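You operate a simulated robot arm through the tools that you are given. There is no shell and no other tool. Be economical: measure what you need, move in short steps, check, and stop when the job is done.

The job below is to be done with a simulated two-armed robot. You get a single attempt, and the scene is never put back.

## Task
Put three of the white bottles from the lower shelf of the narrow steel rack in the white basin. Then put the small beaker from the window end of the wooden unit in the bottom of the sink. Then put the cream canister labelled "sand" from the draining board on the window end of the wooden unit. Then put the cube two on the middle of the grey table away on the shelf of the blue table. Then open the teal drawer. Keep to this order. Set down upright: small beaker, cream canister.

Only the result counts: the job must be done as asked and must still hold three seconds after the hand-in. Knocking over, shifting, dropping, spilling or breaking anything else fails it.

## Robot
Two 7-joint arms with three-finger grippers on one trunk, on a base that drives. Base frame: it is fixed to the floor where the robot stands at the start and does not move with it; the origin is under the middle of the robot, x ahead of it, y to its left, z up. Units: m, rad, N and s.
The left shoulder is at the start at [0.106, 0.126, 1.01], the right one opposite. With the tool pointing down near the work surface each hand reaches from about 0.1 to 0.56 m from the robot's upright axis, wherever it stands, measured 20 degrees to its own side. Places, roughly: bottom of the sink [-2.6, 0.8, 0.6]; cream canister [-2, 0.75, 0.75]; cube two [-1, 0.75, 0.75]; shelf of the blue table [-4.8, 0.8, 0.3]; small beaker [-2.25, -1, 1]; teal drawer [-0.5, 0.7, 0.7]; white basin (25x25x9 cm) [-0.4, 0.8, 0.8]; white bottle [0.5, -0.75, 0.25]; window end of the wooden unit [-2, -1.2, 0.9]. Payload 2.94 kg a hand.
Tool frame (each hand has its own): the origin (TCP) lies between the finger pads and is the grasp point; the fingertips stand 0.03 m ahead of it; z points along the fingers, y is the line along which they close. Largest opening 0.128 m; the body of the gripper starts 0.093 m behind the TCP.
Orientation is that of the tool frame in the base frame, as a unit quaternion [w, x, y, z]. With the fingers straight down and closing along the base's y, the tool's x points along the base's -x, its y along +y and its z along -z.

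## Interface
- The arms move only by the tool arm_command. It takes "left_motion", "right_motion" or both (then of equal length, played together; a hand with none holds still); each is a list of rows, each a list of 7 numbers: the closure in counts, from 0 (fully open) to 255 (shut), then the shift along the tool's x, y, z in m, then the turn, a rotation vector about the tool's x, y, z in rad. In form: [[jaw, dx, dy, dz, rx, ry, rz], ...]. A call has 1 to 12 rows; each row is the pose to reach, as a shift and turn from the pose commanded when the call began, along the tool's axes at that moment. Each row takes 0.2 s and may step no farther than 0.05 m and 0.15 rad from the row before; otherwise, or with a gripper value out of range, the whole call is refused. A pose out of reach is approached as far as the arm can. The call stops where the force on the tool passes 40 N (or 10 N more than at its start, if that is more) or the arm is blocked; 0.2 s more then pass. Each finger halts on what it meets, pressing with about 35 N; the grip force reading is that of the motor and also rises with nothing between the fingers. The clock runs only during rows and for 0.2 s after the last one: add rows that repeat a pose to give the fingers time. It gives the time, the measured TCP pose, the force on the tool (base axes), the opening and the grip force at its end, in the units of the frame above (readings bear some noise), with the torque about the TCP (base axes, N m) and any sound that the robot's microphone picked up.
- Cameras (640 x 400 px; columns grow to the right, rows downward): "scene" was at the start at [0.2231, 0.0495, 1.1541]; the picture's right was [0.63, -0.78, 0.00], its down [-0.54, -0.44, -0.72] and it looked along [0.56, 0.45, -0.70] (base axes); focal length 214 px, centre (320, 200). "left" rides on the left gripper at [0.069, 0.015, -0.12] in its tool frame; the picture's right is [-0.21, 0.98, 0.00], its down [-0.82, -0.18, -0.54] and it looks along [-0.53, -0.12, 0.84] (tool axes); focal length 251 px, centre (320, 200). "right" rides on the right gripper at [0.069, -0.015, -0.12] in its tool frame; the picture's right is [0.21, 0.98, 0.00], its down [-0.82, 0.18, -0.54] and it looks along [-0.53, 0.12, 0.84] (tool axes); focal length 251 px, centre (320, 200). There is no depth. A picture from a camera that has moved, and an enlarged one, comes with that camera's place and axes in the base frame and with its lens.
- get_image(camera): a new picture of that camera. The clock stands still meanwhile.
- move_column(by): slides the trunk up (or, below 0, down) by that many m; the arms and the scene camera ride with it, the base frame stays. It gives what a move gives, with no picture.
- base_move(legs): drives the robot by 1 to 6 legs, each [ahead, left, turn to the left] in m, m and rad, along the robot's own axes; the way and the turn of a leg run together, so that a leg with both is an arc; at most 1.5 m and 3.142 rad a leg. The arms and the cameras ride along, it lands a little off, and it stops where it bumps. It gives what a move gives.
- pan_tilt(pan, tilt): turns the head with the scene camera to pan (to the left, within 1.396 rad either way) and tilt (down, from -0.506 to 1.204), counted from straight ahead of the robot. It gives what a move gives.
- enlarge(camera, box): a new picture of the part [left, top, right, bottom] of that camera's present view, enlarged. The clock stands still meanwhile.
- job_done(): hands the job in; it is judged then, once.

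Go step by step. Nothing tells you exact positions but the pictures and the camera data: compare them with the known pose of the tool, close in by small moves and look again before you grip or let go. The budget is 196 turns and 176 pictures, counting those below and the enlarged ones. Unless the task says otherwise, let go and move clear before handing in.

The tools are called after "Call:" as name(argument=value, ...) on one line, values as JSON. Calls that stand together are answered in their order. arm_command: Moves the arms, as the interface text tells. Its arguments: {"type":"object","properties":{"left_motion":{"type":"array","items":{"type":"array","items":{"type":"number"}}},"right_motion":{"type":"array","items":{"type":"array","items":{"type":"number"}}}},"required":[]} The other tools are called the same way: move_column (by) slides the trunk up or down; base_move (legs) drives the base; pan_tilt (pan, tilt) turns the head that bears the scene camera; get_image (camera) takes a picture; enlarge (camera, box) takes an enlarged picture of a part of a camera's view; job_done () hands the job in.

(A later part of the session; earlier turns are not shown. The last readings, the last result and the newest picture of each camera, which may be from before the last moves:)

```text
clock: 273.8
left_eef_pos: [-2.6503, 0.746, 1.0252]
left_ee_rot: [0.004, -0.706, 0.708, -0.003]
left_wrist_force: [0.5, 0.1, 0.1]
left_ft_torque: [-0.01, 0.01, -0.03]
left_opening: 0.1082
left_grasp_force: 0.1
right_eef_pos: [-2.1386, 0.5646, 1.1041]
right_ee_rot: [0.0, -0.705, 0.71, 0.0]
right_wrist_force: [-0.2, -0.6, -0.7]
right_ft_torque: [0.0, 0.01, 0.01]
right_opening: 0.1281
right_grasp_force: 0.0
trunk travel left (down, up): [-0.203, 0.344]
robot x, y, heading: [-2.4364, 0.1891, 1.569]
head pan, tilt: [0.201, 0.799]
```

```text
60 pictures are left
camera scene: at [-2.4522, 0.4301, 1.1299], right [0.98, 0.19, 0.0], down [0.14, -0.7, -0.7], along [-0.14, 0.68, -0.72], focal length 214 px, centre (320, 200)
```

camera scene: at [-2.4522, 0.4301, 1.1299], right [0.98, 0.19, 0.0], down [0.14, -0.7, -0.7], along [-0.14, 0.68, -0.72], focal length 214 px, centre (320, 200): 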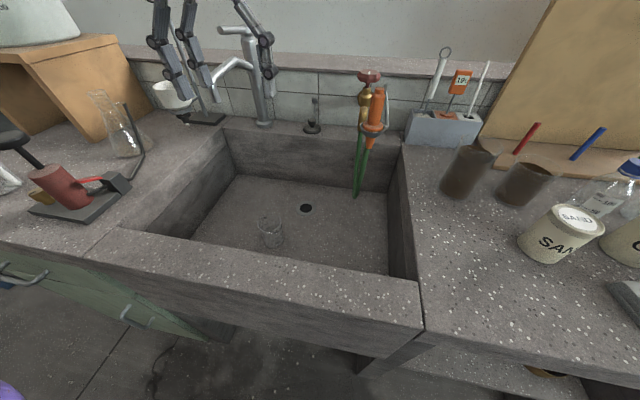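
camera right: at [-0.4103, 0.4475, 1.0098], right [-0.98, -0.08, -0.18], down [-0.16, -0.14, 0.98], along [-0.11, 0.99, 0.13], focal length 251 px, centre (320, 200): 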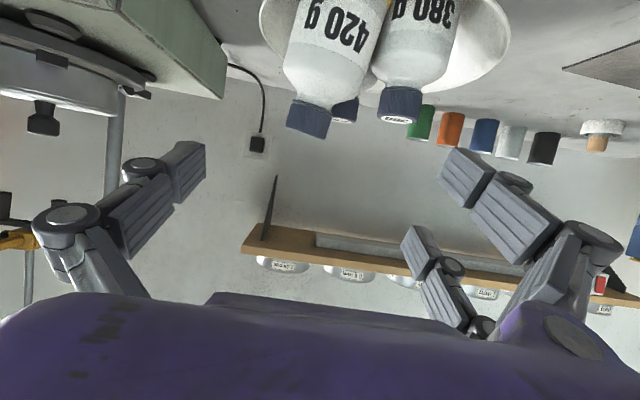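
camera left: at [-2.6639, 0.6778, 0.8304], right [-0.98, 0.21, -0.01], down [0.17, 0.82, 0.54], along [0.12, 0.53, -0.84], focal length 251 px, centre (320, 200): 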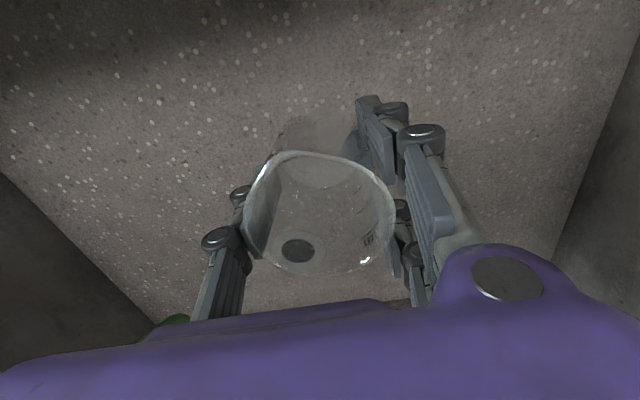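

The beaker stands upright in the sink. Next the "SAND" canister at about [-2.12, 0.71]: I retract the left hand, shift right and bring the right hand above it.

Call:
arm_command(left_motion=[[40, 0.045, 0, -0.01, 0, 0, 0], [40, 0.09, 0, -0.02, 0, 0, 0], [40, 0.135, 0, -0.03, 0, 0, 0], [40, 0.18, 0, -0.04, 0, 0, 0]])

Call:
base_move(legs=[[0, -0.1, 0]])

Call:
arm_command(right_motion=[[0, -0.04, 0.02, 0, 0, 0, 0], [0, -0.08, 0.04, 0, 0, 0, 0], [0, -0.115, 0.065, 0, 0, 0, 0], [0, -0.145, 0.085, 0, 0, 0, 0]])

Call:
get_image(camera="right")

Call:
pan_tilt(pan=-0.3, tilt=0.8)

Call:
get_image(camera="scene")

```text
clock: 274.8
left_eef_pos: [-2.6505, 0.5658, 1.0674]
left_ee_rot: [0.004, -0.707, 0.708, -0.002]
left_wrist_force: [0.0, -0.5, -0.4]
left_ft_torque: [0.03, 0.01, -0.03]
left_opening: 0.1081
left_grasp_force: 0.1
right_eef_pos: [-2.1386, 0.5644, 1.1044]
right_ee_rot: [0.0, -0.705, 0.709, 0.0]
right_wrist_force: [0.3, 0.5, 0.5]
right_ft_torque: [0.04, 0.0, 0.0]
right_opening: 0.1282
right_grasp_force: 0.0
trunk travel left (down, up): [-0.203, 0.344]
robot x, y, heading: [-2.4374, 0.1906, 1.565]
head pan, tilt: [0.201, 0.799]
```

```text
clock: 276.3
left_eef_pos: [-2.5469, 0.5668, 1.0664]
left_ee_rot: [0.004, -0.707, 0.707, -0.002]
left_wrist_force: [-0.4, 0.5, 0.6]
left_ft_torque: [0.01, -0.01, -0.01]
left_opening: 0.1079
left_grasp_force: 0.1
right_eef_pos: [-2.0342, 0.5654, 1.1027]
right_ee_rot: [-0.001, -0.706, 0.709, 0.0]
right_wrist_force: [0.3, 0.4, 0.1]
right_ft_torque: [0.0, 0.04, 0.0]
right_opening: 0.1281
right_grasp_force: 0.0
trunk travel left (down, up): [-0.203, 0.344]
robot x, y, heading: [-2.3383, 0.1862, 1.566]
head pan, tilt: [0.201, 0.799]
```

```text
clock: 277.3
left_eef_pos: [-2.5472, 0.5679, 1.0659]
left_ee_rot: [0.004, -0.706, 0.708, -0.004]
left_wrist_force: [-0.1, 0.7, 0.7]
left_ft_torque: [-0.01, -0.01, -0.01]
left_opening: 0.1078
left_grasp_force: 0.0
right_eef_pos: [-2.1234, 0.7126, 1.1023]
right_ee_rot: [-0.001, -0.706, 0.709, 0.0]
right_wrist_force: [0.4, -1.2, 0.5]
right_ft_torque: [-0.04, -0.02, 0.0]
right_opening: 0.1279
right_grasp_force: 0.2
trunk travel left (down, up): [-0.203, 0.344]
robot x, y, heading: [-2.3388, 0.189, 1.559]
head pan, tilt: [0.201, 0.799]
```

```text
59 pictures are left
camera right: at [-2.1093, 0.6444, 1.2219], right [-0.98, -0.21, 0.0], down [-0.18, 0.82, 0.54], along [-0.11, 0.53, -0.84], focal length 251 px, centre (320, 200)
```

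right: 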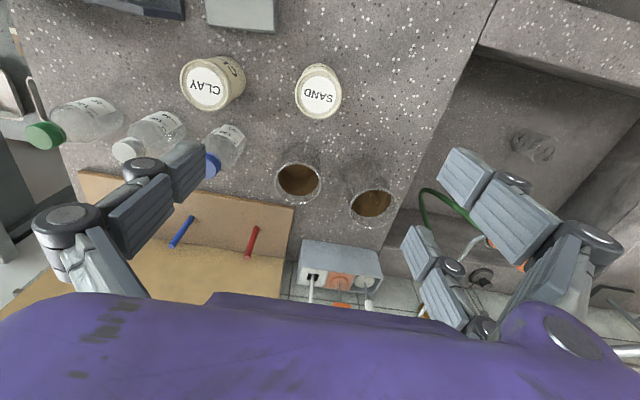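

```text
clock: 278.2
left_eef_pos: [-2.5462, 0.566, 1.0653]
left_ee_rot: [0.005, -0.706, 0.708, -0.003]
left_wrist_force: [-0.6, 0.0, 0.3]
left_ft_torque: [-0.03, -0.01, -0.01]
left_opening: 0.108
left_grasp_force: 0.1
right_eef_pos: [-2.1213, 0.711, 1.1021]
right_ee_rot: [-0.001, -0.705, 0.709, -0.001]
right_wrist_force: [-0.2, 0.6, -0.6]
right_ft_torque: [-0.01, -0.01, 0.01]
right_opening: 0.128
right_grasp_force: 0.1
trunk travel left (down, up): [-0.203, 0.344]
robot x, y, heading: [-2.3335, 0.1901, 1.569]
head pan, tilt: [-0.3, 0.799]
```

```text
58 pictures are left
camera scene: at [-2.3093, 0.4278, 1.1297], right [0.95, -0.3, 0.0], down [-0.22, -0.68, -0.7], along [0.21, 0.66, -0.72], focal length 214 px, centre (320, 200)
```

scene: 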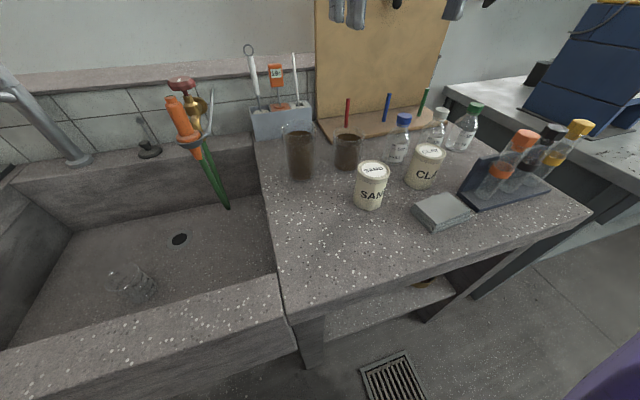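

Call:
arm_command(right_motion=[[0, 0.008, -0.007, 0.045, 0, 0, 0], [0, 0.008, -0.007, 0.09, 0, 0, 0], [0, 0.008, -0.007, 0.135, 0, 0, 0], [0, 0.008, -0.007, 0.17, 0, 0, 0]])

Call:
get_image(camera="right")

```text
clock: 279.2
left_eef_pos: [-2.5473, 0.5679, 1.0652]
left_ee_rot: [0.004, -0.707, 0.708, -0.003]
left_wrist_force: [0.3, 0.6, -0.1]
left_ft_torque: [0.0, -0.01, 0.01]
left_opening: 0.108
left_grasp_force: 0.0
right_eef_pos: [-2.1095, 0.7016, 0.9307]
right_ee_rot: [-0.001, -0.706, 0.709, 0.0]
right_wrist_force: [0.1, -0.2, 0.2]
right_ft_torque: [0.0, -0.01, 0.03]
right_opening: 0.1277
right_grasp_force: 0.0
trunk travel left (down, up): [-0.203, 0.344]
robot x, y, heading: [-2.3351, 0.1905, 1.561]
head pan, tilt: [-0.3, 0.799]
```

```text
57 pictures are left
camera right: at [-2.096, 0.6324, 1.0494], right [-0.98, -0.21, 0.0], down [-0.18, 0.82, 0.54], along [-0.11, 0.53, -0.84], focal length 251 px, centre (320, 200)
```

right: 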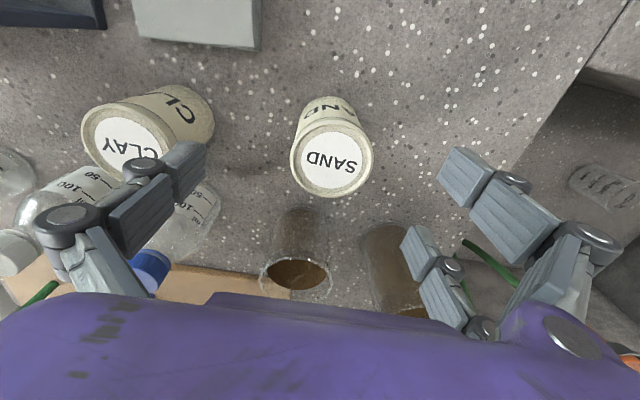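

Call:
arm_command(right_motion=[[0, 0, 0.009, 0.03, 0, 0, 0], [0, -0.001, 0.009, 0.06, 0, 0, 0], [0, -0.001, 0.009, 0.088, 0, 0, 0], [0, -0.001, 0.009, 0.088, 0, 0, 0]])

Call:
arm_command(right_motion=[[100, 0, 0, 0, 0, 0, 0], [180, 0, 0, 0, 0, 0, 0], [255, 0, 0, 0, 0, 0, 0], [255, 0, 0, 0, 0, 0, 0]])

Call:
get_image(camera="right")

```text
clock: 280.2
left_eef_pos: [-2.548, 0.5653, 1.0664]
left_ee_rot: [0.004, -0.706, 0.708, -0.002]
left_wrist_force: [0.1, 0.0, -0.4]
left_ft_torque: [0.0, 0.0, 0.01]
left_opening: 0.108
left_grasp_force: 0.0
right_eef_pos: [-2.1185, 0.7019, 0.8443]
right_ee_rot: [0.0, -0.705, 0.709, 0.001]
right_wrist_force: [-0.1, -0.2, -0.3]
right_ft_torque: [0.03, -0.01, -0.01]
right_opening: 0.1281
right_grasp_force: 0.1
trunk travel left (down, up): [-0.203, 0.344]
robot x, y, heading: [-2.3376, 0.1883, 1.566]
head pan, tilt: [-0.3, 0.799]
```

```text
clock: 281.2
left_eef_pos: [-2.5475, 0.5661, 1.067]
left_ee_rot: [0.005, -0.706, 0.708, -0.002]
left_wrist_force: [0.4, 0.2, 0.5]
left_ft_torque: [0.0, 0.0, 0.01]
left_opening: 0.1079
left_grasp_force: 0.1
right_eef_pos: [-2.1202, 0.7019, 0.8435]
right_ee_rot: [0.0, -0.706, 0.708, 0.0]
right_wrist_force: [0.9, 1.3, 0.9]
right_ft_torque: [0.12, -0.15, 0.01]
right_opening: 0.0536
right_grasp_force: 35.4
trunk travel left (down, up): [-0.203, 0.344]
robot x, y, heading: [-2.3374, 0.1841, 1.561]
head pan, tilt: [-0.3, 0.799]
```

```text
56 pictures are left
camera right: at [-2.1055, 0.6334, 0.9631], right [-0.98, -0.21, 0.0], down [-0.18, 0.82, 0.54], along [-0.11, 0.53, -0.84], focal length 251 px, centre (320, 200)
```

right: 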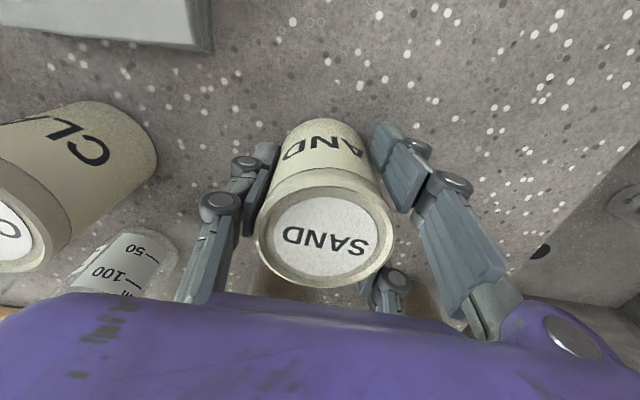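

Call:
arm_command(right_motion=[[255, 0, 0, -0.03, 0, 0, 0], [255, 0, 0, -0.07, 0, 0, 0], [255, 0, 0, -0.115, 0, 0, 0], [255, 0, 0, -0.16, 0, 0, 0], [255, 0.02, 0, -0.2, 0, 0, 0], [255, 0.06, 0, -0.22, 0, 0, 0], [255, 0.1, 0, -0.22, 0, 0, 0]])

Call:
get_image(camera="right")

```text
clock: 282.9
left_eef_pos: [-2.5473, 0.5666, 1.0666]
left_ee_rot: [0.005, -0.706, 0.708, -0.003]
left_wrist_force: [0.2, -0.4, 1.1]
left_ft_torque: [0.01, -0.01, 0.0]
left_opening: 0.1079
left_grasp_force: 0.1
right_eef_pos: [-2.123, 0.5974, 1.0649]
right_ee_rot: [0.0, -0.704, 0.71, 0.0]
right_wrist_force: [0.1, -1.1, -2.9]
right_ft_torque: [0.04, 0.01, -0.02]
right_opening: 0.0538
right_grasp_force: 35.0
trunk travel left (down, up): [-0.203, 0.344]
robot x, y, heading: [-2.3339, 0.1875, 1.561]
head pan, tilt: [-0.3, 0.799]
```

```text
55 pictures are left
camera right: at [-2.108, 0.5295, 1.1836], right [-0.98, -0.21, 0.0], down [-0.18, 0.82, 0.54], along [-0.11, 0.53, -0.84], focal length 251 px, centre (320, 200)
```

right: 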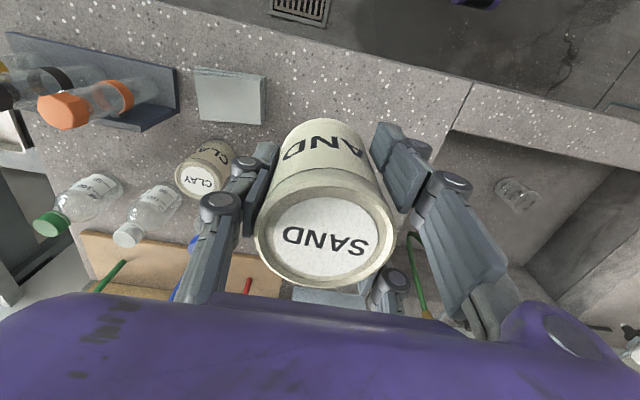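

Call:
move_column(by=0.12)

Call:
base_move(legs=[[-0.45, 0, 0], [0, 0, -3.132], [0, 0.73, 0]])

Call:
pan_tilt(pan=-0.1, tilt=0.7)

Call:
get_image(camera="scene")

```text
clock: 284.4
left_eef_pos: [-2.5484, 0.5673, 1.1858]
left_ee_rot: [0.004, -0.706, 0.708, -0.003]
left_wrist_force: [0.1, 0.4, 0.3]
left_ft_torque: [-0.02, 0.01, 0.02]
left_opening: 0.1077
left_grasp_force: 0.0
right_eef_pos: [-2.1215, 0.603, 1.1847]
right_ee_rot: [0.0, -0.705, 0.709, 0.0]
right_wrist_force: [-0.8, -0.2, -3.4]
right_ft_torque: [-0.01, -0.02, 0.01]
right_opening: 0.0534
right_grasp_force: 34.8
trunk travel left (down, up): [-0.323, 0.224]
robot x, y, heading: [-2.337, 0.1879, 1.563]
head pan, tilt: [-0.3, 0.799]
```

```text
clock: 300.6
left_eef_pos: [-1.3537, -0.5322, 1.1859]
left_ee_rot: [-0.002, 0.662, 0.749, -0.005]
left_wrist_force: [-0.3, 0.3, -0.6]
left_ft_torque: [0.01, 0.0, 0.01]
left_opening: 0.1078
left_grasp_force: 0.0
right_eef_pos: [-1.7713, -0.6206, 1.1837]
right_ee_rot: [0.0, 0.664, 0.748, 0.0]
right_wrist_force: [1.4, -0.4, -2.8]
right_ft_torque: [-0.01, 0.05, 0.0]
right_opening: 0.0534
right_grasp_force: 34.5
trunk travel left (down, up): [-0.323, 0.224]
robot x, y, heading: [-1.6119, -0.18, -1.452]
head pan, tilt: [-0.3, 0.799]
```

```text
clock: 301.4
left_eef_pos: [-1.3561, -0.531, 1.1862]
left_ee_rot: [-0.002, 0.662, 0.75, -0.006]
left_wrist_force: [0.4, 0.5, -0.7]
left_ft_torque: [0.01, -0.04, 0.01]
left_opening: 0.1081
left_grasp_force: 0.1
right_eef_pos: [-1.7711, -0.62, 1.185]
right_ee_rot: [-0.001, 0.664, 0.748, 0.0]
right_wrist_force: [-0.9, -0.4, -3.8]
right_ft_torque: [0.0, -0.01, -0.01]
right_opening: 0.0535
right_grasp_force: 35.4
trunk travel left (down, up): [-0.323, 0.224]
robot x, y, heading: [-1.6117, -0.1836, -1.452]
head pan, tilt: [-0.099, 0.7]
```

```text
54 pictures are left
camera scene: at [-1.5932, -0.3978, 1.2616], right [-1.0, -0.02, 0.0], down [-0.01, 0.64, -0.76], along [0.01, -0.76, -0.64], focal length 214 px, centre (320, 200)
```

scene: 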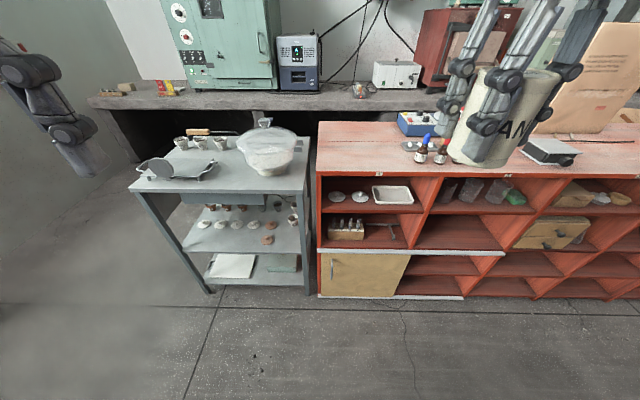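

Call:
base_move(legs=[[0, 0, -0.119], [0.44, 0.02, 0]])

Call:
arm_command(right_motion=[[255, -0.04, 0, 0.03, 0, 0, 0], [255, -0.08, 0, 0.06, 0, 0, 0], [255, -0.11, 0, 0.1, 0, 0, 0]])

Call:
get_image(camera="scene")

Call:
get_image(camera="right")

```text
clock: 304.6
left_eef_pos: [-1.3775, -1.0064, 1.1877]
left_ee_rot: [-0.003, 0.705, 0.709, -0.005]
left_wrist_force: [-0.6, 1.1, -0.4]
left_ft_torque: [-0.03, -0.02, 0.01]
left_opening: 0.1078
left_grasp_force: 0.1
right_eef_pos: [-1.803, -1.0469, 1.1852]
right_ee_rot: [-0.001, 0.707, 0.707, 0.0]
right_wrist_force: [-1.2, 0.1, -3.4]
right_ft_torque: [-0.01, 0.01, -0.03]
right_opening: 0.0531
right_grasp_force: 35.0
trunk travel left (down, up): [-0.323, 0.224]
robot x, y, heading: [-1.5906, -0.6309, -1.57]
head pan, tilt: [-0.099, 0.7]
```

```text
clock: 305.4
left_eef_pos: [-1.3773, -1.0076, 1.1863]
left_ee_rot: [-0.003, 0.705, 0.709, -0.004]
left_wrist_force: [0.0, 0.1, 0.4]
left_ft_torque: [0.05, 0.0, 0.04]
left_opening: 0.1081
left_grasp_force: 0.1
right_eef_pos: [-1.8013, -1.1596, 1.0847]
right_ee_rot: [-0.001, 0.706, 0.708, 0.001]
right_wrist_force: [0.7, -0.6, -4.3]
right_ft_torque: [0.04, 0.03, 0.05]
right_opening: 0.0534
right_grasp_force: 35.0
trunk travel left (down, up): [-0.323, 0.224]
robot x, y, heading: [-1.5911, -0.6298, -1.571]
head pan, tilt: [-0.099, 0.7]
```

```text
53 pictures are left
camera scene: at [-1.5995, -0.8477, 1.2614], right [-1.0, 0.1, 0.0], down [0.06, 0.64, -0.76], along [-0.08, -0.76, -0.65], focal length 214 px, centre (320, 200)
```

scene: 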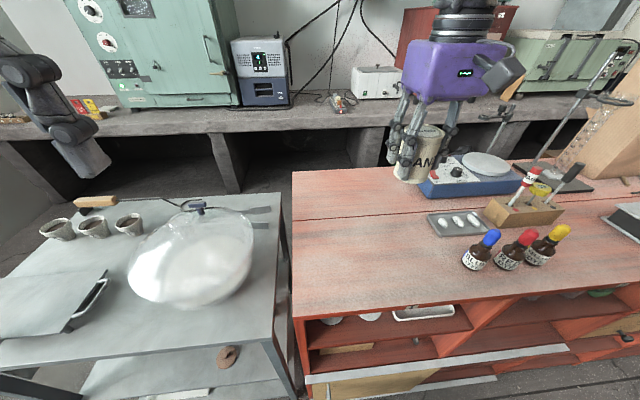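

```text
52 pictures are left
camera right: at [-1.8175, -1.0901, 1.2047], right [0.98, 0.22, 0.0], down [0.18, -0.82, 0.54], along [0.12, -0.53, -0.84], focal length 251 px, centre (320, 200)
```

right: 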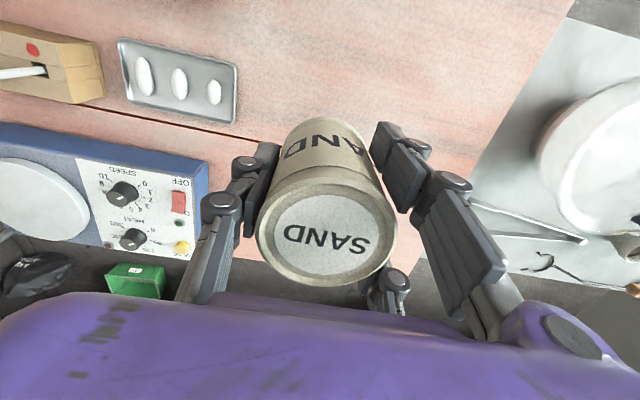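

Call:
arm_command(right_motion=[[255, 0, 0, 0.04, 0, 0, 0], [255, 0, 0, 0.08, 0, 0, 0], [255, 0, 0, 0.12, 0, 0, 0], [255, 0, 0, 0.145, 0, 0, 0], [255, 0, 0, 0.155, 0, 0, 0], [255, 0, 0, 0.16, 0, 0, 0], [255, 0, 0, 0.164, 0, 0, 0], [255, 0, 0, 0.168, 0, 0, 0], [255, 0, 0, 0.172, 0, 0, 0], [255, 0, 0, 0.176, 0, 0, 0]])

Call:
enlarge(camera="scene", box=[320, 80, 560, 260])

```text
clock: 307.6
left_eef_pos: [-1.3763, -1.0052, 1.1866]
left_ee_rot: [-0.002, 0.706, 0.708, -0.005]
left_wrist_force: [0.1, 0.1, 0.6]
left_ft_torque: [0.03, -0.01, 0.0]
left_opening: 0.108
left_grasp_force: 0.1
right_eef_pos: [-1.8017, -1.1555, 0.9106]
right_ee_rot: [0.001, 0.706, 0.709, 0.0]
right_wrist_force: [-1.5, -2.4, 27.5]
right_ft_torque: [-0.12, 0.03, 0.01]
right_opening: 0.0533
right_grasp_force: 34.8
trunk travel left (down, up): [-0.323, 0.224]
robot x, y, heading: [-1.5947, -0.6318, -1.567]
head pan, tilt: [-0.099, 0.7]
```

```text
2.22 times, centred on (440, 170) of scene
camera zoom: at [-1.5984, -0.8445, 1.262], right [-1.0, 0.1, 0.0], down [0.06, 0.64, -0.77], along [-0.08, -0.76, -0.64], focal length 477 px, centre (53, 267)
```

zoom: 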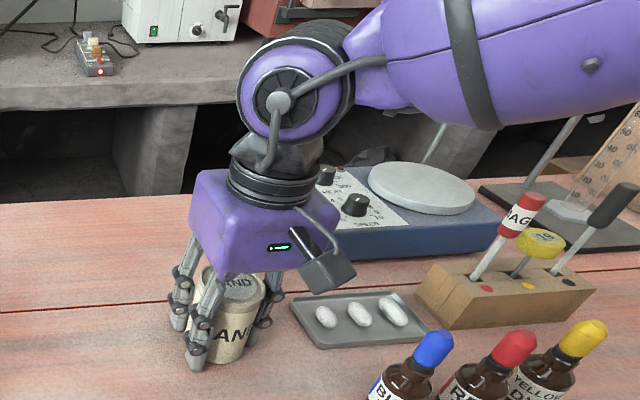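

Call:
arm_command(right_motion=[[255, 0, 0, -0.003, 0, 0, 0], [255, 0, 0, -0.004, 0, 0, 0]])

Call:
arm_command(right_motion=[[120, 0, 0, 0, 0, 0, 0], [60, 0, 0, 0, 0, 0, 0], [30, 0, 0, 0, 0, 0, 0], [30, 0, 0, 0, 0, 0, 0]])

Call:
arm_command(right_motion=[[30, 0, 0, -0.02, 0, 0, 0], [30, 0, 0, -0.06, 0, 0, 0], [30, 0, 0, -0.105, 0, 0, 0], [30, 0, 0, -0.15, 0, 0, 0], [30, 0, 0, -0.2, 0, 0, 0], [30, 0.03, 0, -0.23, 0, 0, 0], [30, 0.07, 0, -0.25, 0, 0, 0], [30, 0.1, 0, -0.27, 0, 0, 0]])

Call:
get_image(camera="scene")

```text
clock: 308.2
left_eef_pos: [-1.3776, -1.0061, 1.1865]
left_ee_rot: [-0.003, 0.706, 0.709, -0.004]
left_wrist_force: [-0.6, -0.8, 0.0]
left_ft_torque: [0.0, 0.02, 0.04]
left_opening: 0.1081
left_grasp_force: 0.1
right_eef_pos: [-1.8037, -1.1537, 0.9125]
right_ee_rot: [-0.002, 0.707, 0.707, 0.001]
right_wrist_force: [0.1, 0.2, -2.9]
right_ft_torque: [0.01, 0.01, 0.01]
right_opening: 0.0535
right_grasp_force: 35.2
trunk travel left (down, up): [-0.323, 0.224]
robot x, y, heading: [-1.5912, -0.6303, -1.572]
head pan, tilt: [-0.099, 0.7]
```

```text
clock: 309.2
left_eef_pos: [-1.3786, -1.0062, 1.1872]
left_ee_rot: [-0.003, 0.705, 0.709, -0.005]
left_wrist_force: [-0.3, 0.5, -0.1]
left_ft_torque: [0.05, 0.01, -0.02]
left_opening: 0.1079
left_grasp_force: 0.0
right_eef_pos: [-1.8016, -1.1556, 0.9134]
right_ee_rot: [0.0, 0.706, 0.708, 0.0]
right_wrist_force: [-0.6, 0.2, 0.1]
right_ft_torque: [0.01, 0.03, 0.01]
right_opening: 0.1128
right_grasp_force: 0.0
trunk travel left (down, up): [-0.323, 0.224]
robot x, y, heading: [-1.5944, -0.6321, -1.567]
head pan, tilt: [-0.099, 0.7]
```

```text
clock: 311.0
left_eef_pos: [-1.3776, -1.006, 1.1862]
left_ee_rot: [-0.002, 0.705, 0.709, -0.005]
left_wrist_force: [0.9, 0.8, -0.9]
left_ft_torque: [-0.01, 0.0, -0.01]
left_opening: 0.1079
left_grasp_force: 0.1
right_eef_pos: [-1.7985, -1.0542, 1.1831]
right_ee_rot: [0.0, 0.707, 0.707, 0.0]
right_wrist_force: [0.2, 0.9, 0.7]
right_ft_torque: [0.01, 0.02, -0.03]
right_opening: 0.1129
right_grasp_force: 0.0
trunk travel left (down, up): [-0.323, 0.224]
robot x, y, heading: [-1.5902, -0.6304, -1.57]
head pan, tilt: [-0.099, 0.7]
```

```text
50 pictures are left
camera scene: at [-1.5992, -0.8452, 1.2618], right [-1.0, 0.1, 0.0], down [0.06, 0.64, -0.77], along [-0.08, -0.76, -0.64], focal length 214 px, centre (320, 200)
```

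scene: 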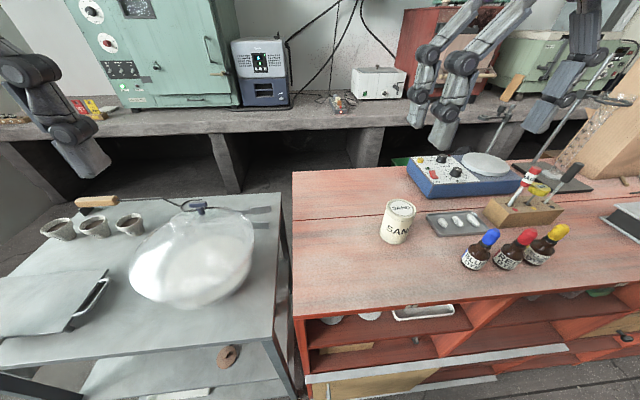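

The canister stands on the window end. Next, cube two on the grey table: I turn around and look.

Call:
base_move(legs=[[-0.36, 0, 0], [0, 0, 3.14], [0, -0.25, 0]])

Call:
pan_tilt(pan=-0.15, tilt=0.6)

Call:
get_image(camera="scene")

```text
clock: 323.2
left_eef_pos: [-1.5628, 0.1168, 1.1864]
left_ee_rot: [-0.006, 0.716, -0.698, 0.002]
left_wrist_force: [0.2, -0.3, 0.1]
left_ft_torque: [0.0, 0.01, -0.01]
left_opening: 0.1078
left_grasp_force: 0.0
right_eef_pos: [-1.1435, 0.1753, 1.1813]
right_ee_rot: [0.001, 0.715, -0.699, 0.0]
right_wrist_force: [0.1, -0.3, -0.5]
right_ft_torque: [0.02, 0.01, -0.02]
right_opening: 0.1129
right_grasp_force: 0.1
trunk travel left (down, up): [-0.323, 0.224]
robot x, y, heading: [-1.3442, -0.2566, 1.591]
head pan, tilt: [-0.099, 0.7]
```

```text
clock: 323.9
left_eef_pos: [-1.5624, 0.1159, 1.1865]
left_ee_rot: [-0.005, 0.716, -0.698, 0.002]
left_wrist_force: [-0.2, -0.1, 0.2]
left_ft_torque: [0.01, 0.06, 0.01]
left_opening: 0.1079
left_grasp_force: 0.1
right_eef_pos: [-1.1434, 0.1737, 1.182]
right_ee_rot: [0.0, 0.715, -0.699, 0.0]
right_wrist_force: [-0.4, 0.5, 0.0]
right_ft_torque: [-0.03, -0.01, 0.0]
right_opening: 0.113
right_grasp_force: 0.1
trunk travel left (down, up): [-0.323, 0.224]
robot x, y, heading: [-1.3407, -0.2586, 1.591]
head pan, tilt: [-0.15, 0.6]
```

```text
49 pictures are left
camera scene: at [-1.3311, -0.0407, 1.2703], right [0.99, -0.13, 0.0], down [-0.07, -0.56, -0.82], along [0.11, 0.82, -0.57], focal length 214 px, centre (320, 200)
```

scene: 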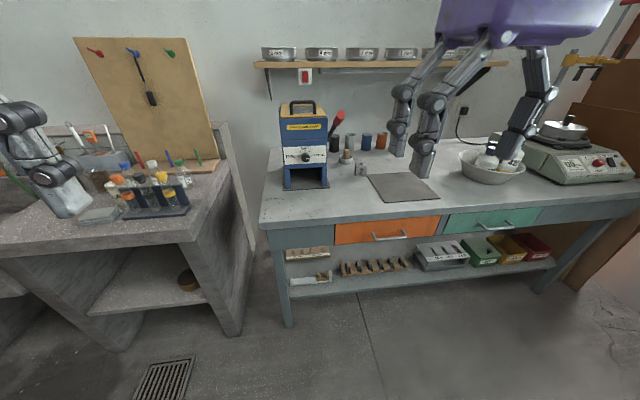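

Call:
arm_command(right_motion=[[0, -0.039, -0.013, 0.007, 0, -0.125, 0], [0, -0.078, -0.027, 0.014, 0, -0.249, 0], [0, -0.117, -0.04, 0.021, 0, -0.374, 0], [0, -0.155, -0.054, 0.029, 0, -0.499, 0], [0, -0.194, -0.067, 0.036, 0, -0.624, 0], [0, -0.233, -0.081, 0.043, 0, -0.748, 0], [0, -0.272, -0.094, 0.05, 0, -0.873, 0]])

Call:
base_move(legs=[[0.25, 0, -0.02]])

Call:
get_image(camera="right")

Call:
get_image(camera="scene")

```text
clock: 325.5
left_eef_pos: [-1.5634, 0.1173, 1.1852]
left_ee_rot: [-0.004, 0.717, -0.697, 0.003]
left_wrist_force: [-0.2, 0.7, -0.5]
left_ft_torque: [0.01, 0.0, 0.01]
left_opening: 0.1078
left_grasp_force: 0.0
right_eef_pos: [-1.0554, 0.4484, 1.1303]
right_ee_rot: [-0.297, 0.648, -0.633, -0.302]
right_wrist_force: [-0.3, 0.0, 0.0]
right_ft_torque: [0.01, 0.02, 0.03]
right_opening: 0.1276
right_grasp_force: 0.1
trunk travel left (down, up): [-0.323, 0.224]
robot x, y, heading: [-1.3416, -0.253, 1.588]
head pan, tilt: [-0.15, 0.6]
```

```text
clock: 327.3
left_eef_pos: [-1.5553, 0.3708, 1.1869]
left_ee_rot: [-0.005, 0.707, -0.707, 0.002]
left_wrist_force: [0.3, 0.8, 0.0]
left_ft_torque: [-0.02, -0.01, -0.01]
left_opening: 0.1077
left_grasp_force: 0.0
right_eef_pos: [-1.0416, 0.6895, 1.1303]
right_ee_rot: [0.299, -0.64, 0.641, 0.299]
right_wrist_force: [-0.7, 0.0, 0.2]
right_ft_torque: [-0.01, -0.03, -0.01]
right_opening: 0.128
right_grasp_force: 0.1
trunk travel left (down, up): [-0.323, 0.224]
robot x, y, heading: [-1.3425, -0.0088, 1.567]
head pan, tilt: [-0.15, 0.6]
```

```text
48 pictures are left
camera right: at [-1.0268, 0.5535, 1.1543], right [-0.98, -0.14, -0.16], down [-0.18, 0.11, 0.98], along [-0.11, 0.98, -0.14], focal length 251 px, centre (320, 200)
```

right: 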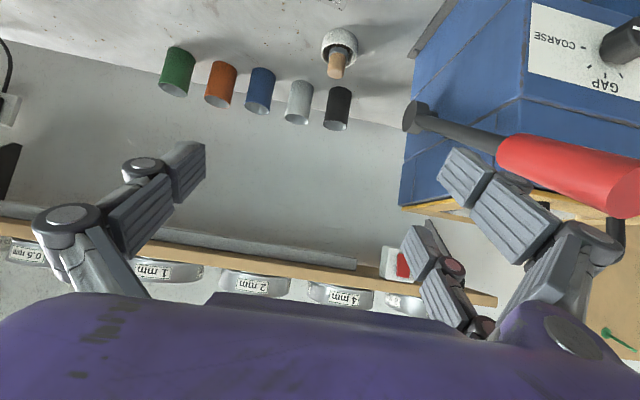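

```text
47 pictures are left
camera scene: at [-1.3281, 0.2085, 1.2703], right [0.99, -0.15, 0.0], down [-0.09, -0.56, -0.83], along [0.13, 0.82, -0.56], focal length 214 px, centre (320, 200)
```

scene: 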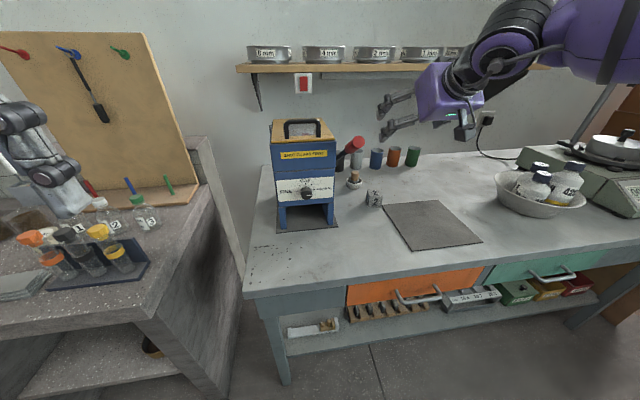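

Call:
move_column(by=-0.23)

Call:
get_image(camera="right")

```text
clock: 329.7
left_eef_pos: [-1.5557, 0.3696, 0.9565]
left_ee_rot: [0.004, -0.707, 0.707, -0.003]
left_wrist_force: [-0.1, -0.3, 0.2]
left_ft_torque: [-0.01, 0.02, 0.0]
left_opening: 0.1078
left_grasp_force: 0.1
right_eef_pos: [-1.041, 0.6899, 0.9007]
right_ee_rot: [0.299, -0.64, 0.642, 0.298]
right_wrist_force: [0.6, -0.1, -0.2]
right_ft_torque: [0.0, 0.01, 0.0]
right_opening: 0.128
right_grasp_force: 0.1
trunk travel left (down, up): [-0.093, 0.454]
robot x, y, heading: [-1.3414, -0.0057, 1.569]
head pan, tilt: [-0.15, 0.6]
```

```text
46 pictures are left
camera right: at [-1.0268, 0.553, 0.9248], right [-0.98, -0.14, -0.17], down [-0.18, 0.11, 0.98], along [-0.11, 0.98, -0.14], focal length 251 px, centre (320, 200)
```

right: 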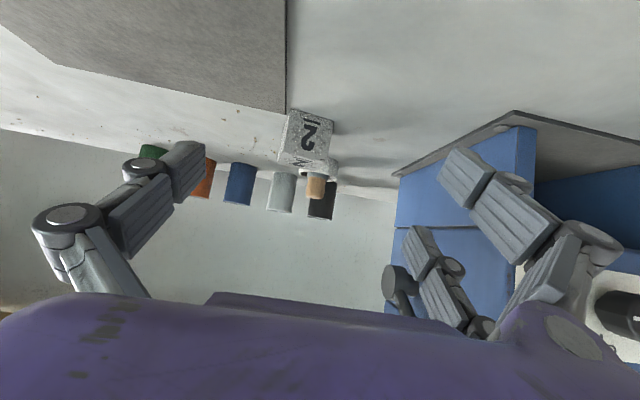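

Call:
arm_command(right_motion=[[0, 0.0045, -0.003, 0.039, 0, 0, 0], [0, 0.009, -0.006, 0.077, 0, 0, 0], [0, 0.0135, -0.009, 0.116, 0, 0, 0]])

Call:
get_image(camera="right")

Call:
enlarge(camera="scene", box=[320, 60, 480, 180])

```text
clock: 330.7
left_eef_pos: [-1.5554, 0.3704, 0.9568]
left_ee_rot: [-0.006, 0.708, -0.706, 0.003]
left_wrist_force: [1.5, 0.1, 0.3]
left_ft_torque: [-0.03, 0.04, 0.0]
left_opening: 0.108
left_grasp_force: 0.0
right_eef_pos: [-1.0422, 0.7734, 0.8285]
right_ee_rot: [-0.302, 0.638, -0.636, -0.312]
right_wrist_force: [-4.6, -1.2, 14.5]
right_ft_torque: [-0.32, 1.03, -0.1]
right_opening: 0.1284
right_grasp_force: 0.1
trunk travel left (down, up): [-0.093, 0.454]
robot x, y, heading: [-1.3433, -0.0054, 1.568]
head pan, tilt: [-0.15, 0.6]
stopped in row 3 (right hand): the force on the tool passed its limit at 43 N (the readings are from after the stop); the commanded pose is now the measured one
```

```text
45 pictures are left
camera right: at [-1.0261, 0.6373, 0.8492], right [-0.98, -0.14, -0.16], down [-0.17, 0.09, 0.98], along [-0.13, 0.99, -0.11], focal length 251 px, centre (320, 200)
```

right: 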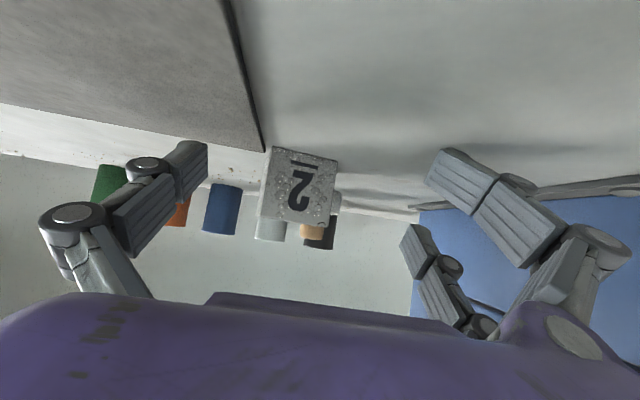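

```text
3.33 times, centred on (400, 120) of scene
camera zoom: at [-1.3282, 0.2857, 1.0189], right [0.99, -0.15, 0.0], down [-0.09, -0.56, -0.83], along [0.13, 0.82, -0.56], focal length 715 px, centre (53, 467)
```

zoom: 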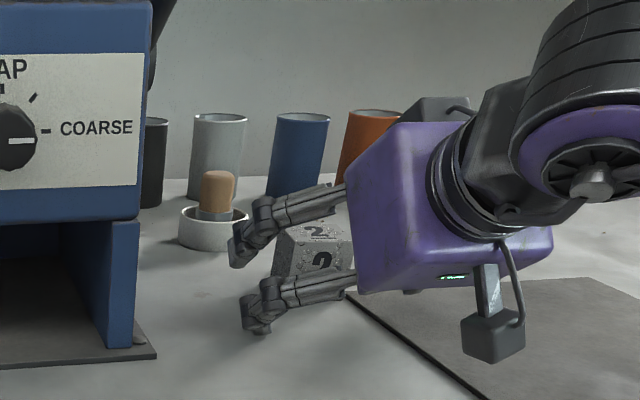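

Call:
arm_command(right_motion=[[0, -0.006, -0.004, -0.003, 0, 0, 0], [0, -0.03, -0.008, 0.022, 0, 0, 0], [0, -0.051, -0.008, 0.051, 0, 0, 0], [0, -0.051, -0.008, 0.051, 0, 0, 0]])

Call:
get_image(camera="right")

Call:
enlarge(camera="scene", box=[320, 60, 480, 180])

```text
clock: 331.7
left_eef_pos: [-1.5567, 0.37, 0.9574]
left_ee_rot: [-0.004, 0.708, -0.706, 0.002]
left_wrist_force: [0.6, 0.7, -0.8]
left_ft_torque: [-0.01, 0.02, -0.03]
left_opening: 0.1082
left_grasp_force: 0.1
right_eef_pos: [-1.0318, 0.8435, 0.8316]
right_ee_rot: [-0.301, 0.639, -0.637, -0.308]
right_wrist_force: [-0.1, -0.7, 3.6]
right_ft_torque: [-0.11, 0.21, 0.03]
right_opening: 0.1288
right_grasp_force: 0.1
trunk travel left (down, up): [-0.093, 0.454]
robot x, y, heading: [-1.3443, -0.0078, 1.568]
head pan, tilt: [-0.15, 0.6]
```

```text
43 pictures are left
camera right: at [-1.0177, 0.7079, 0.8532], right [-0.98, -0.14, -0.16], down [-0.17, 0.1, 0.98], along [-0.12, 0.99, -0.12], focal length 251 px, centre (320, 200)
```

right: 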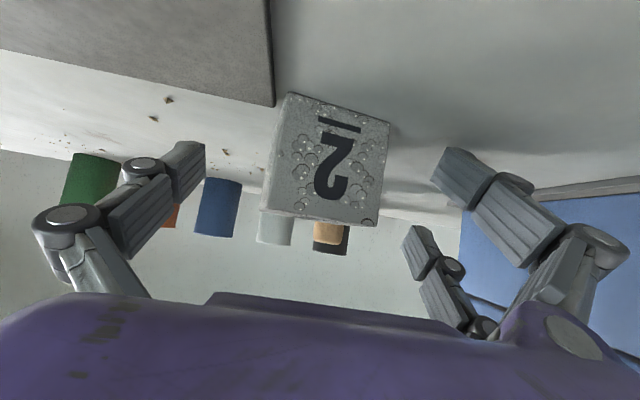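

```text
3.33 times, centred on (400, 120) of scene
camera zoom: at [-1.3281, 0.2861, 1.0189], right [0.99, -0.15, 0.0], down [-0.09, -0.56, -0.83], along [0.13, 0.82, -0.56], focal length 715 px, centre (53, 467)
```

zoom: 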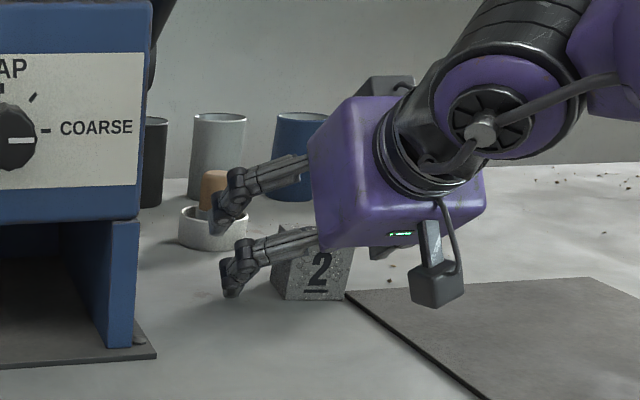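

Call:
arm_command(right_motion=[[0, -0.01, 0.0, 0.0072, 0, 0, 0], [0, -0.01, 0.0, 0.0072, 0, 0, 0], [120, -0.01, 0.0, 0.0072, 0, 0, 0], [200, -0.01, 0.0, 0.0072, 0, 0, 0], [255, -0.01, 0.0, 0.0072, 0, 0, 0], [255, -0.01, 0.0, 0.0072, 0, 0, 0]])

Call:
get_image(camera="right")

```text
clock: 333.2
left_eef_pos: [-1.5563, 0.3692, 0.9558]
left_ee_rot: [-0.005, 0.708, -0.707, 0.002]
left_wrist_force: [0.7, -0.2, 0.7]
left_ft_torque: [0.01, 0.03, 0.0]
left_opening: 0.1079
left_grasp_force: 0.0
right_eef_pos: [-1.0376, 0.8595, 0.8463]
right_ee_rot: [-0.304, 0.636, -0.633, -0.319]
right_wrist_force: [-1.8, 4.9, 12.1]
right_ft_torque: [-0.27, 0.43, -0.15]
right_opening: 0.0472
right_grasp_force: 34.6
trunk travel left (down, up): [-0.093, 0.454]
robot x, y, heading: [-1.3439, -0.0054, 1.571]
head pan, tilt: [-0.15, 0.6]
stopped in row 6 (right hand): the force on the tool passed its limit at 42 N (the readings are from after the stop); the commanded pose is now the measured one
```

```text
41 pictures are left
camera right: at [-1.0217, 0.7231, 0.8648], right [-0.98, -0.14, -0.15], down [-0.17, 0.07, 0.98], along [-0.13, 0.99, -0.1], focal length 251 px, centre (320, 200)
```

right: 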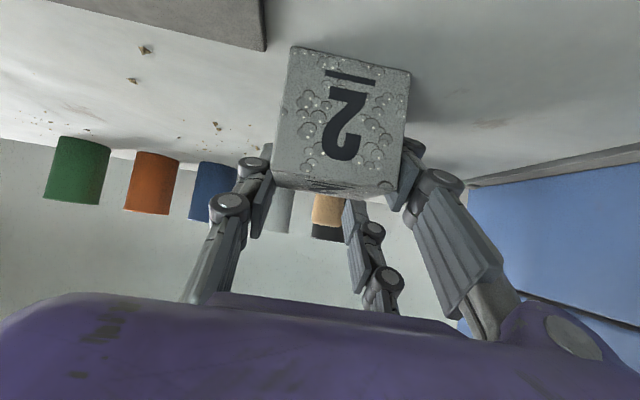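

Call:
move_column(by=0.2)

Call:
get_image(camera="right")

```text
clock: 335.4
left_eef_pos: [-1.5567, 0.3714, 1.1561]
left_ee_rot: [-0.005, 0.708, -0.706, 0.002]
left_wrist_force: [0.4, -1.1, -0.6]
left_ft_torque: [0.02, 0.0, 0.04]
left_opening: 0.1078
left_grasp_force: 0.0
right_eef_pos: [-1.0363, 0.8587, 1.0418]
right_ee_rot: [-0.302, 0.638, -0.635, -0.314]
right_wrist_force: [0.3, 0.5, -1.6]
right_ft_torque: [0.06, 0.02, -0.01]
right_opening: 0.0468
right_grasp_force: 35.2
trunk travel left (down, up): [-0.293, 0.254]
robot x, y, heading: [-1.3404, -0.0106, 1.565]
head pan, tilt: [-0.15, 0.6]
```

```text
40 pictures are left
camera right: at [-1.0205, 0.7227, 1.0607], right [-0.98, -0.14, -0.16], down [-0.17, 0.08, 0.98], along [-0.13, 0.99, -0.11], focal length 251 px, centre (320, 200)
```

right: 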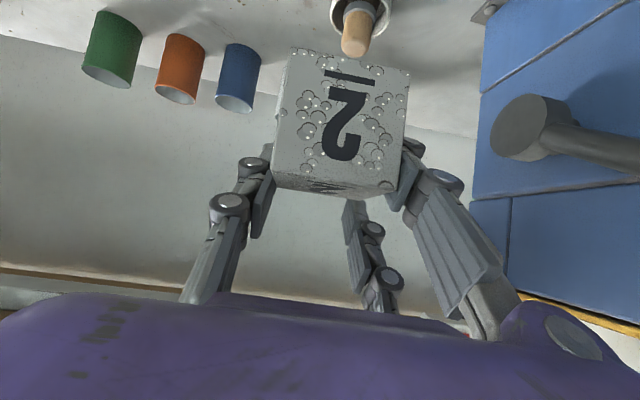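

Call:
base_move(legs=[[-0.44, 0, 0], [0, 1.3, 0], [0, 0.6, 0]])

Call:
pan_tilt(pan=0.7, tilt=0.5)

Call:
get_image(camera="scene")

```text
clock: 354.8
left_eef_pos: [-3.4744, -0.0505, 1.1561]
left_ee_rot: [0.005, -0.699, 0.715, -0.003]
left_wrist_force: [-0.3, -0.2, 0.0]
left_ft_torque: [0.0, 0.02, -0.03]
left_opening: 0.108
left_grasp_force: 0.1
right_eef_pos: [-2.9441, 0.427, 1.0421]
right_ee_rot: [0.306, -0.631, 0.642, 0.31]
right_wrist_force: [0.3, 0.0, -2.6]
right_ft_torque: [0.09, 0.0, -0.03]
right_opening: 0.0465
right_grasp_force: 34.2
trunk travel left (down, up): [-0.293, 0.254]
robot x, y, heading: [-3.2693, -0.4338, 1.545]
head pan, tilt: [-0.15, 0.6]
```

```text
clock: 356.0
left_eef_pos: [-3.4733, -0.0503, 1.1557]
left_ee_rot: [0.004, -0.7, 0.715, -0.003]
left_wrist_force: [-1.0, -0.2, 1.2]
left_ft_torque: [-0.03, 0.03, 0.0]
left_opening: 0.1079
left_grasp_force: 0.2
right_eef_pos: [-2.9419, 0.4268, 1.0423]
right_ee_rot: [0.307, -0.63, 0.643, 0.31]
right_wrist_force: [1.0, -0.7, -3.1]
right_ft_torque: [0.05, 0.0, 0.01]
right_opening: 0.0471
right_grasp_force: 34.8
trunk travel left (down, up): [-0.293, 0.254]
robot x, y, heading: [-3.2686, -0.4333, 1.545]
head pan, tilt: [0.7, 0.499]
```

```text
39 pictures are left
camera scene: at [-3.3216, -0.2258, 1.25], right [0.78, 0.62, 0.0], down [0.3, -0.37, -0.88], along [-0.55, 0.69, -0.48], focal length 214 px, centre (320, 200)
```

scene: 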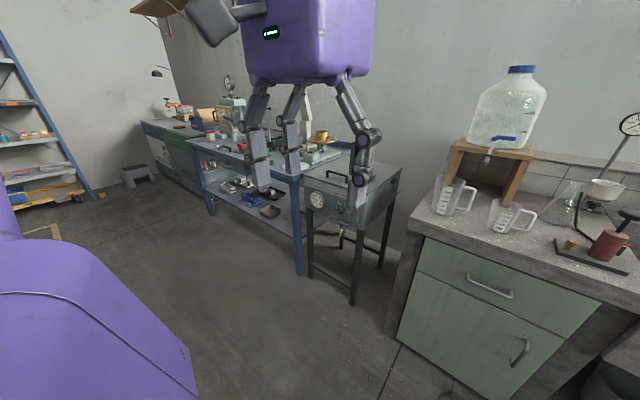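

Call:
base_move(legs=[[0, 0.95, 0.026]])

Call:
pan_tilt(pan=0.35, tilt=0.75)

Call:
get_image(camera="scene")

```text
clock: 364.8
left_eef_pos: [-4.4489, -0.0507, 1.1567]
left_ee_rot: [-0.005, 0.713, -0.701, 0.002]
left_wrist_force: [-0.4, 0.5, -0.1]
left_ft_torque: [-0.01, -0.01, -0.01]
left_opening: 0.108
left_grasp_force: 0.1
right_eef_pos: [-3.9374, 0.4454, 1.0419]
right_ee_rot: [-0.3, 0.643, -0.63, -0.316]
right_wrist_force: [-0.6, -0.5, -2.3]
right_ft_torque: [0.06, -0.02, 0.02]
right_opening: 0.0466
right_grasp_force: 35.5
trunk travel left (down, up): [-0.293, 0.254]
robot x, y, heading: [-4.2322, -0.4245, 1.578]
head pan, tilt: [0.7, 0.499]
```

```text
clock: 365.6
left_eef_pos: [-4.4508, -0.05, 1.1568]
left_ee_rot: [-0.005, 0.712, -0.702, 0.003]
left_wrist_force: [-0.1, 0.2, -1.1]
left_ft_torque: [-0.04, -0.02, 0.02]
left_opening: 0.1077
left_grasp_force: 0.0
right_eef_pos: [-3.9377, 0.4457, 1.0428]
right_ee_rot: [-0.301, 0.642, -0.63, -0.316]
right_wrist_force: [-0.5, 0.2, -2.4]
right_ft_torque: [0.06, -0.03, 0.01]
right_opening: 0.0467
right_grasp_force: 34.5
trunk travel left (down, up): [-0.293, 0.254]
robot x, y, heading: [-4.2367, -0.4256, 1.584]
head pan, tilt: [0.351, 0.75]
```

```text
38 pictures are left
camera scene: at [-4.2619, -0.2125, 1.2281], right [0.94, 0.35, 0.0], down [0.24, -0.64, -0.73], along [-0.26, 0.68, -0.68], focal length 214 px, centre (320, 200)
```

scene: 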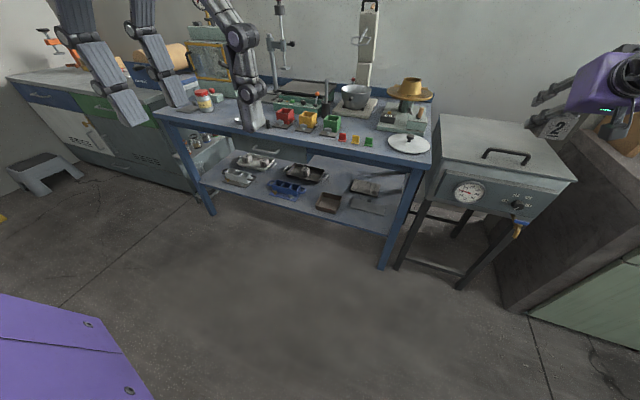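

Call:
enlarge(camera="scene", box=[170, 110, 430, 280])

```text
2.35 times, centred on (300, 195) of scene
camera zoom: at [-4.2619, -0.2125, 1.2281], right [0.94, 0.35, 0.0], down [0.24, -0.64, -0.73], along [-0.26, 0.68, -0.68], focal length 505 px, centre (367, 212)
```

zoom: 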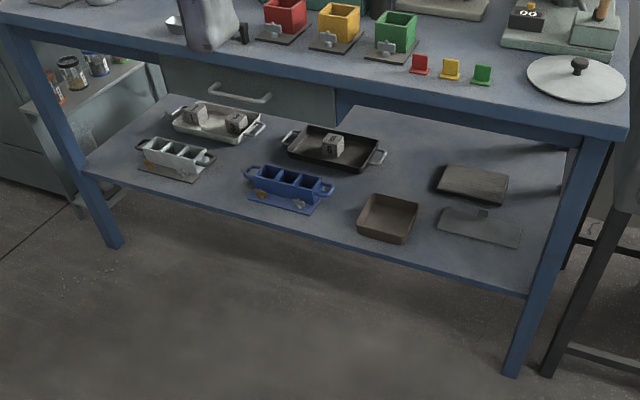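

The blue table's lower shelf has a free spot at its front right, about [-4.33, 0.64]. I turn to the heading that lets the right arm reach low toward +y, then bring the hand down.

Call:
base_move(legs=[[-0.05, 0, 0], [0, 0, 1.06]])

Call:
move_column(by=-0.145)

```text
clock: 369.2
left_eef_pos: [-4.6656, -0.4923, 1.1568]
left_ee_rot: [-0.006, 0.972, -0.235, -0.001]
left_wrist_force: [0.4, -0.1, 0.2]
left_ft_torque: [-0.04, 0.0, 0.0]
left_opening: 0.108
left_grasp_force: 0.0
right_eef_pos: [-4.8596, 0.1942, 1.0416]
right_ee_rot: [-0.096, 0.875, -0.212, -0.426]
right_wrist_force: [-0.1, -0.5, -3.7]
right_ft_torque: [0.01, 0.02, -0.02]
right_opening: 0.0467
right_grasp_force: 35.2
trunk travel left (down, up): [-0.293, 0.254]
robot x, y, heading: [-4.2287, -0.4783, 2.663]
head pan, tilt: [0.351, 0.75]
```

```text
clock: 371.0
left_eef_pos: [-4.6636, -0.4922, 1.0116]
left_ee_rot: [-0.006, 0.972, -0.235, -0.001]
left_wrist_force: [0.6, -0.1, -0.4]
left_ft_torque: [0.05, -0.03, 0.03]
left_opening: 0.108
left_grasp_force: 0.1
right_eef_pos: [-4.8617, 0.1929, 0.898]
right_ee_rot: [-0.096, 0.874, -0.211, -0.426]
right_wrist_force: [-0.2, 0.2, -2.3]
right_ft_torque: [0.04, 0.05, 0.0]
right_opening: 0.0467
right_grasp_force: 35.1
trunk travel left (down, up): [-0.148, 0.399]
robot x, y, heading: [-4.229, -0.4749, 2.666]
head pan, tilt: [0.351, 0.75]
```

Call:
arm_command(right_motion=[[255, 0.0401, 0, 0.0118, 0, 0, 0], [255, 0.0802, 0, 0.0236, 0, 0, 0], [255, 0.1203, 0, 0.0353, 0, 0, 0], [255, 0.1604, 0, 0.0471, 0, 0, 0], [255, 0.2006, 0, 0.0589, 0, 0, 0], [255, 0.2407, 0, 0.0707, 0, 0, 0], [255, 0.2808, 0, 0.0824, 0, 0, 0], [255, 0.3209, 0, 0.0942, 0, 0, 0], [255, 0.361, -0.003, 0.106, 0, 0, 0]])

```text
clock: 373.0
left_eef_pos: [-4.6663, -0.4913, 1.0114]
left_ee_rot: [-0.006, 0.972, -0.235, 0.0]
left_wrist_force: [-0.3, 0.1, 0.4]
left_ft_torque: [0.02, 0.02, 0.0]
left_opening: 0.1078
left_grasp_force: 0.1
right_eef_pos: [-4.7603, 0.1342, 0.5865]
right_ee_rot: [-0.095, 0.883, -0.214, -0.407]
right_wrist_force: [0.2, -0.7, -2.0]
right_ft_torque: [0.02, 0.05, 0.01]
right_opening: 0.0468
right_grasp_force: 35.0
right hand out of reach, approached as far as the arm can: row 8, 9
trunk travel left (down, up): [-0.148, 0.399]
robot x, y, heading: [-4.2318, -0.4756, 2.658]
head pan, tilt: [0.351, 0.75]
```

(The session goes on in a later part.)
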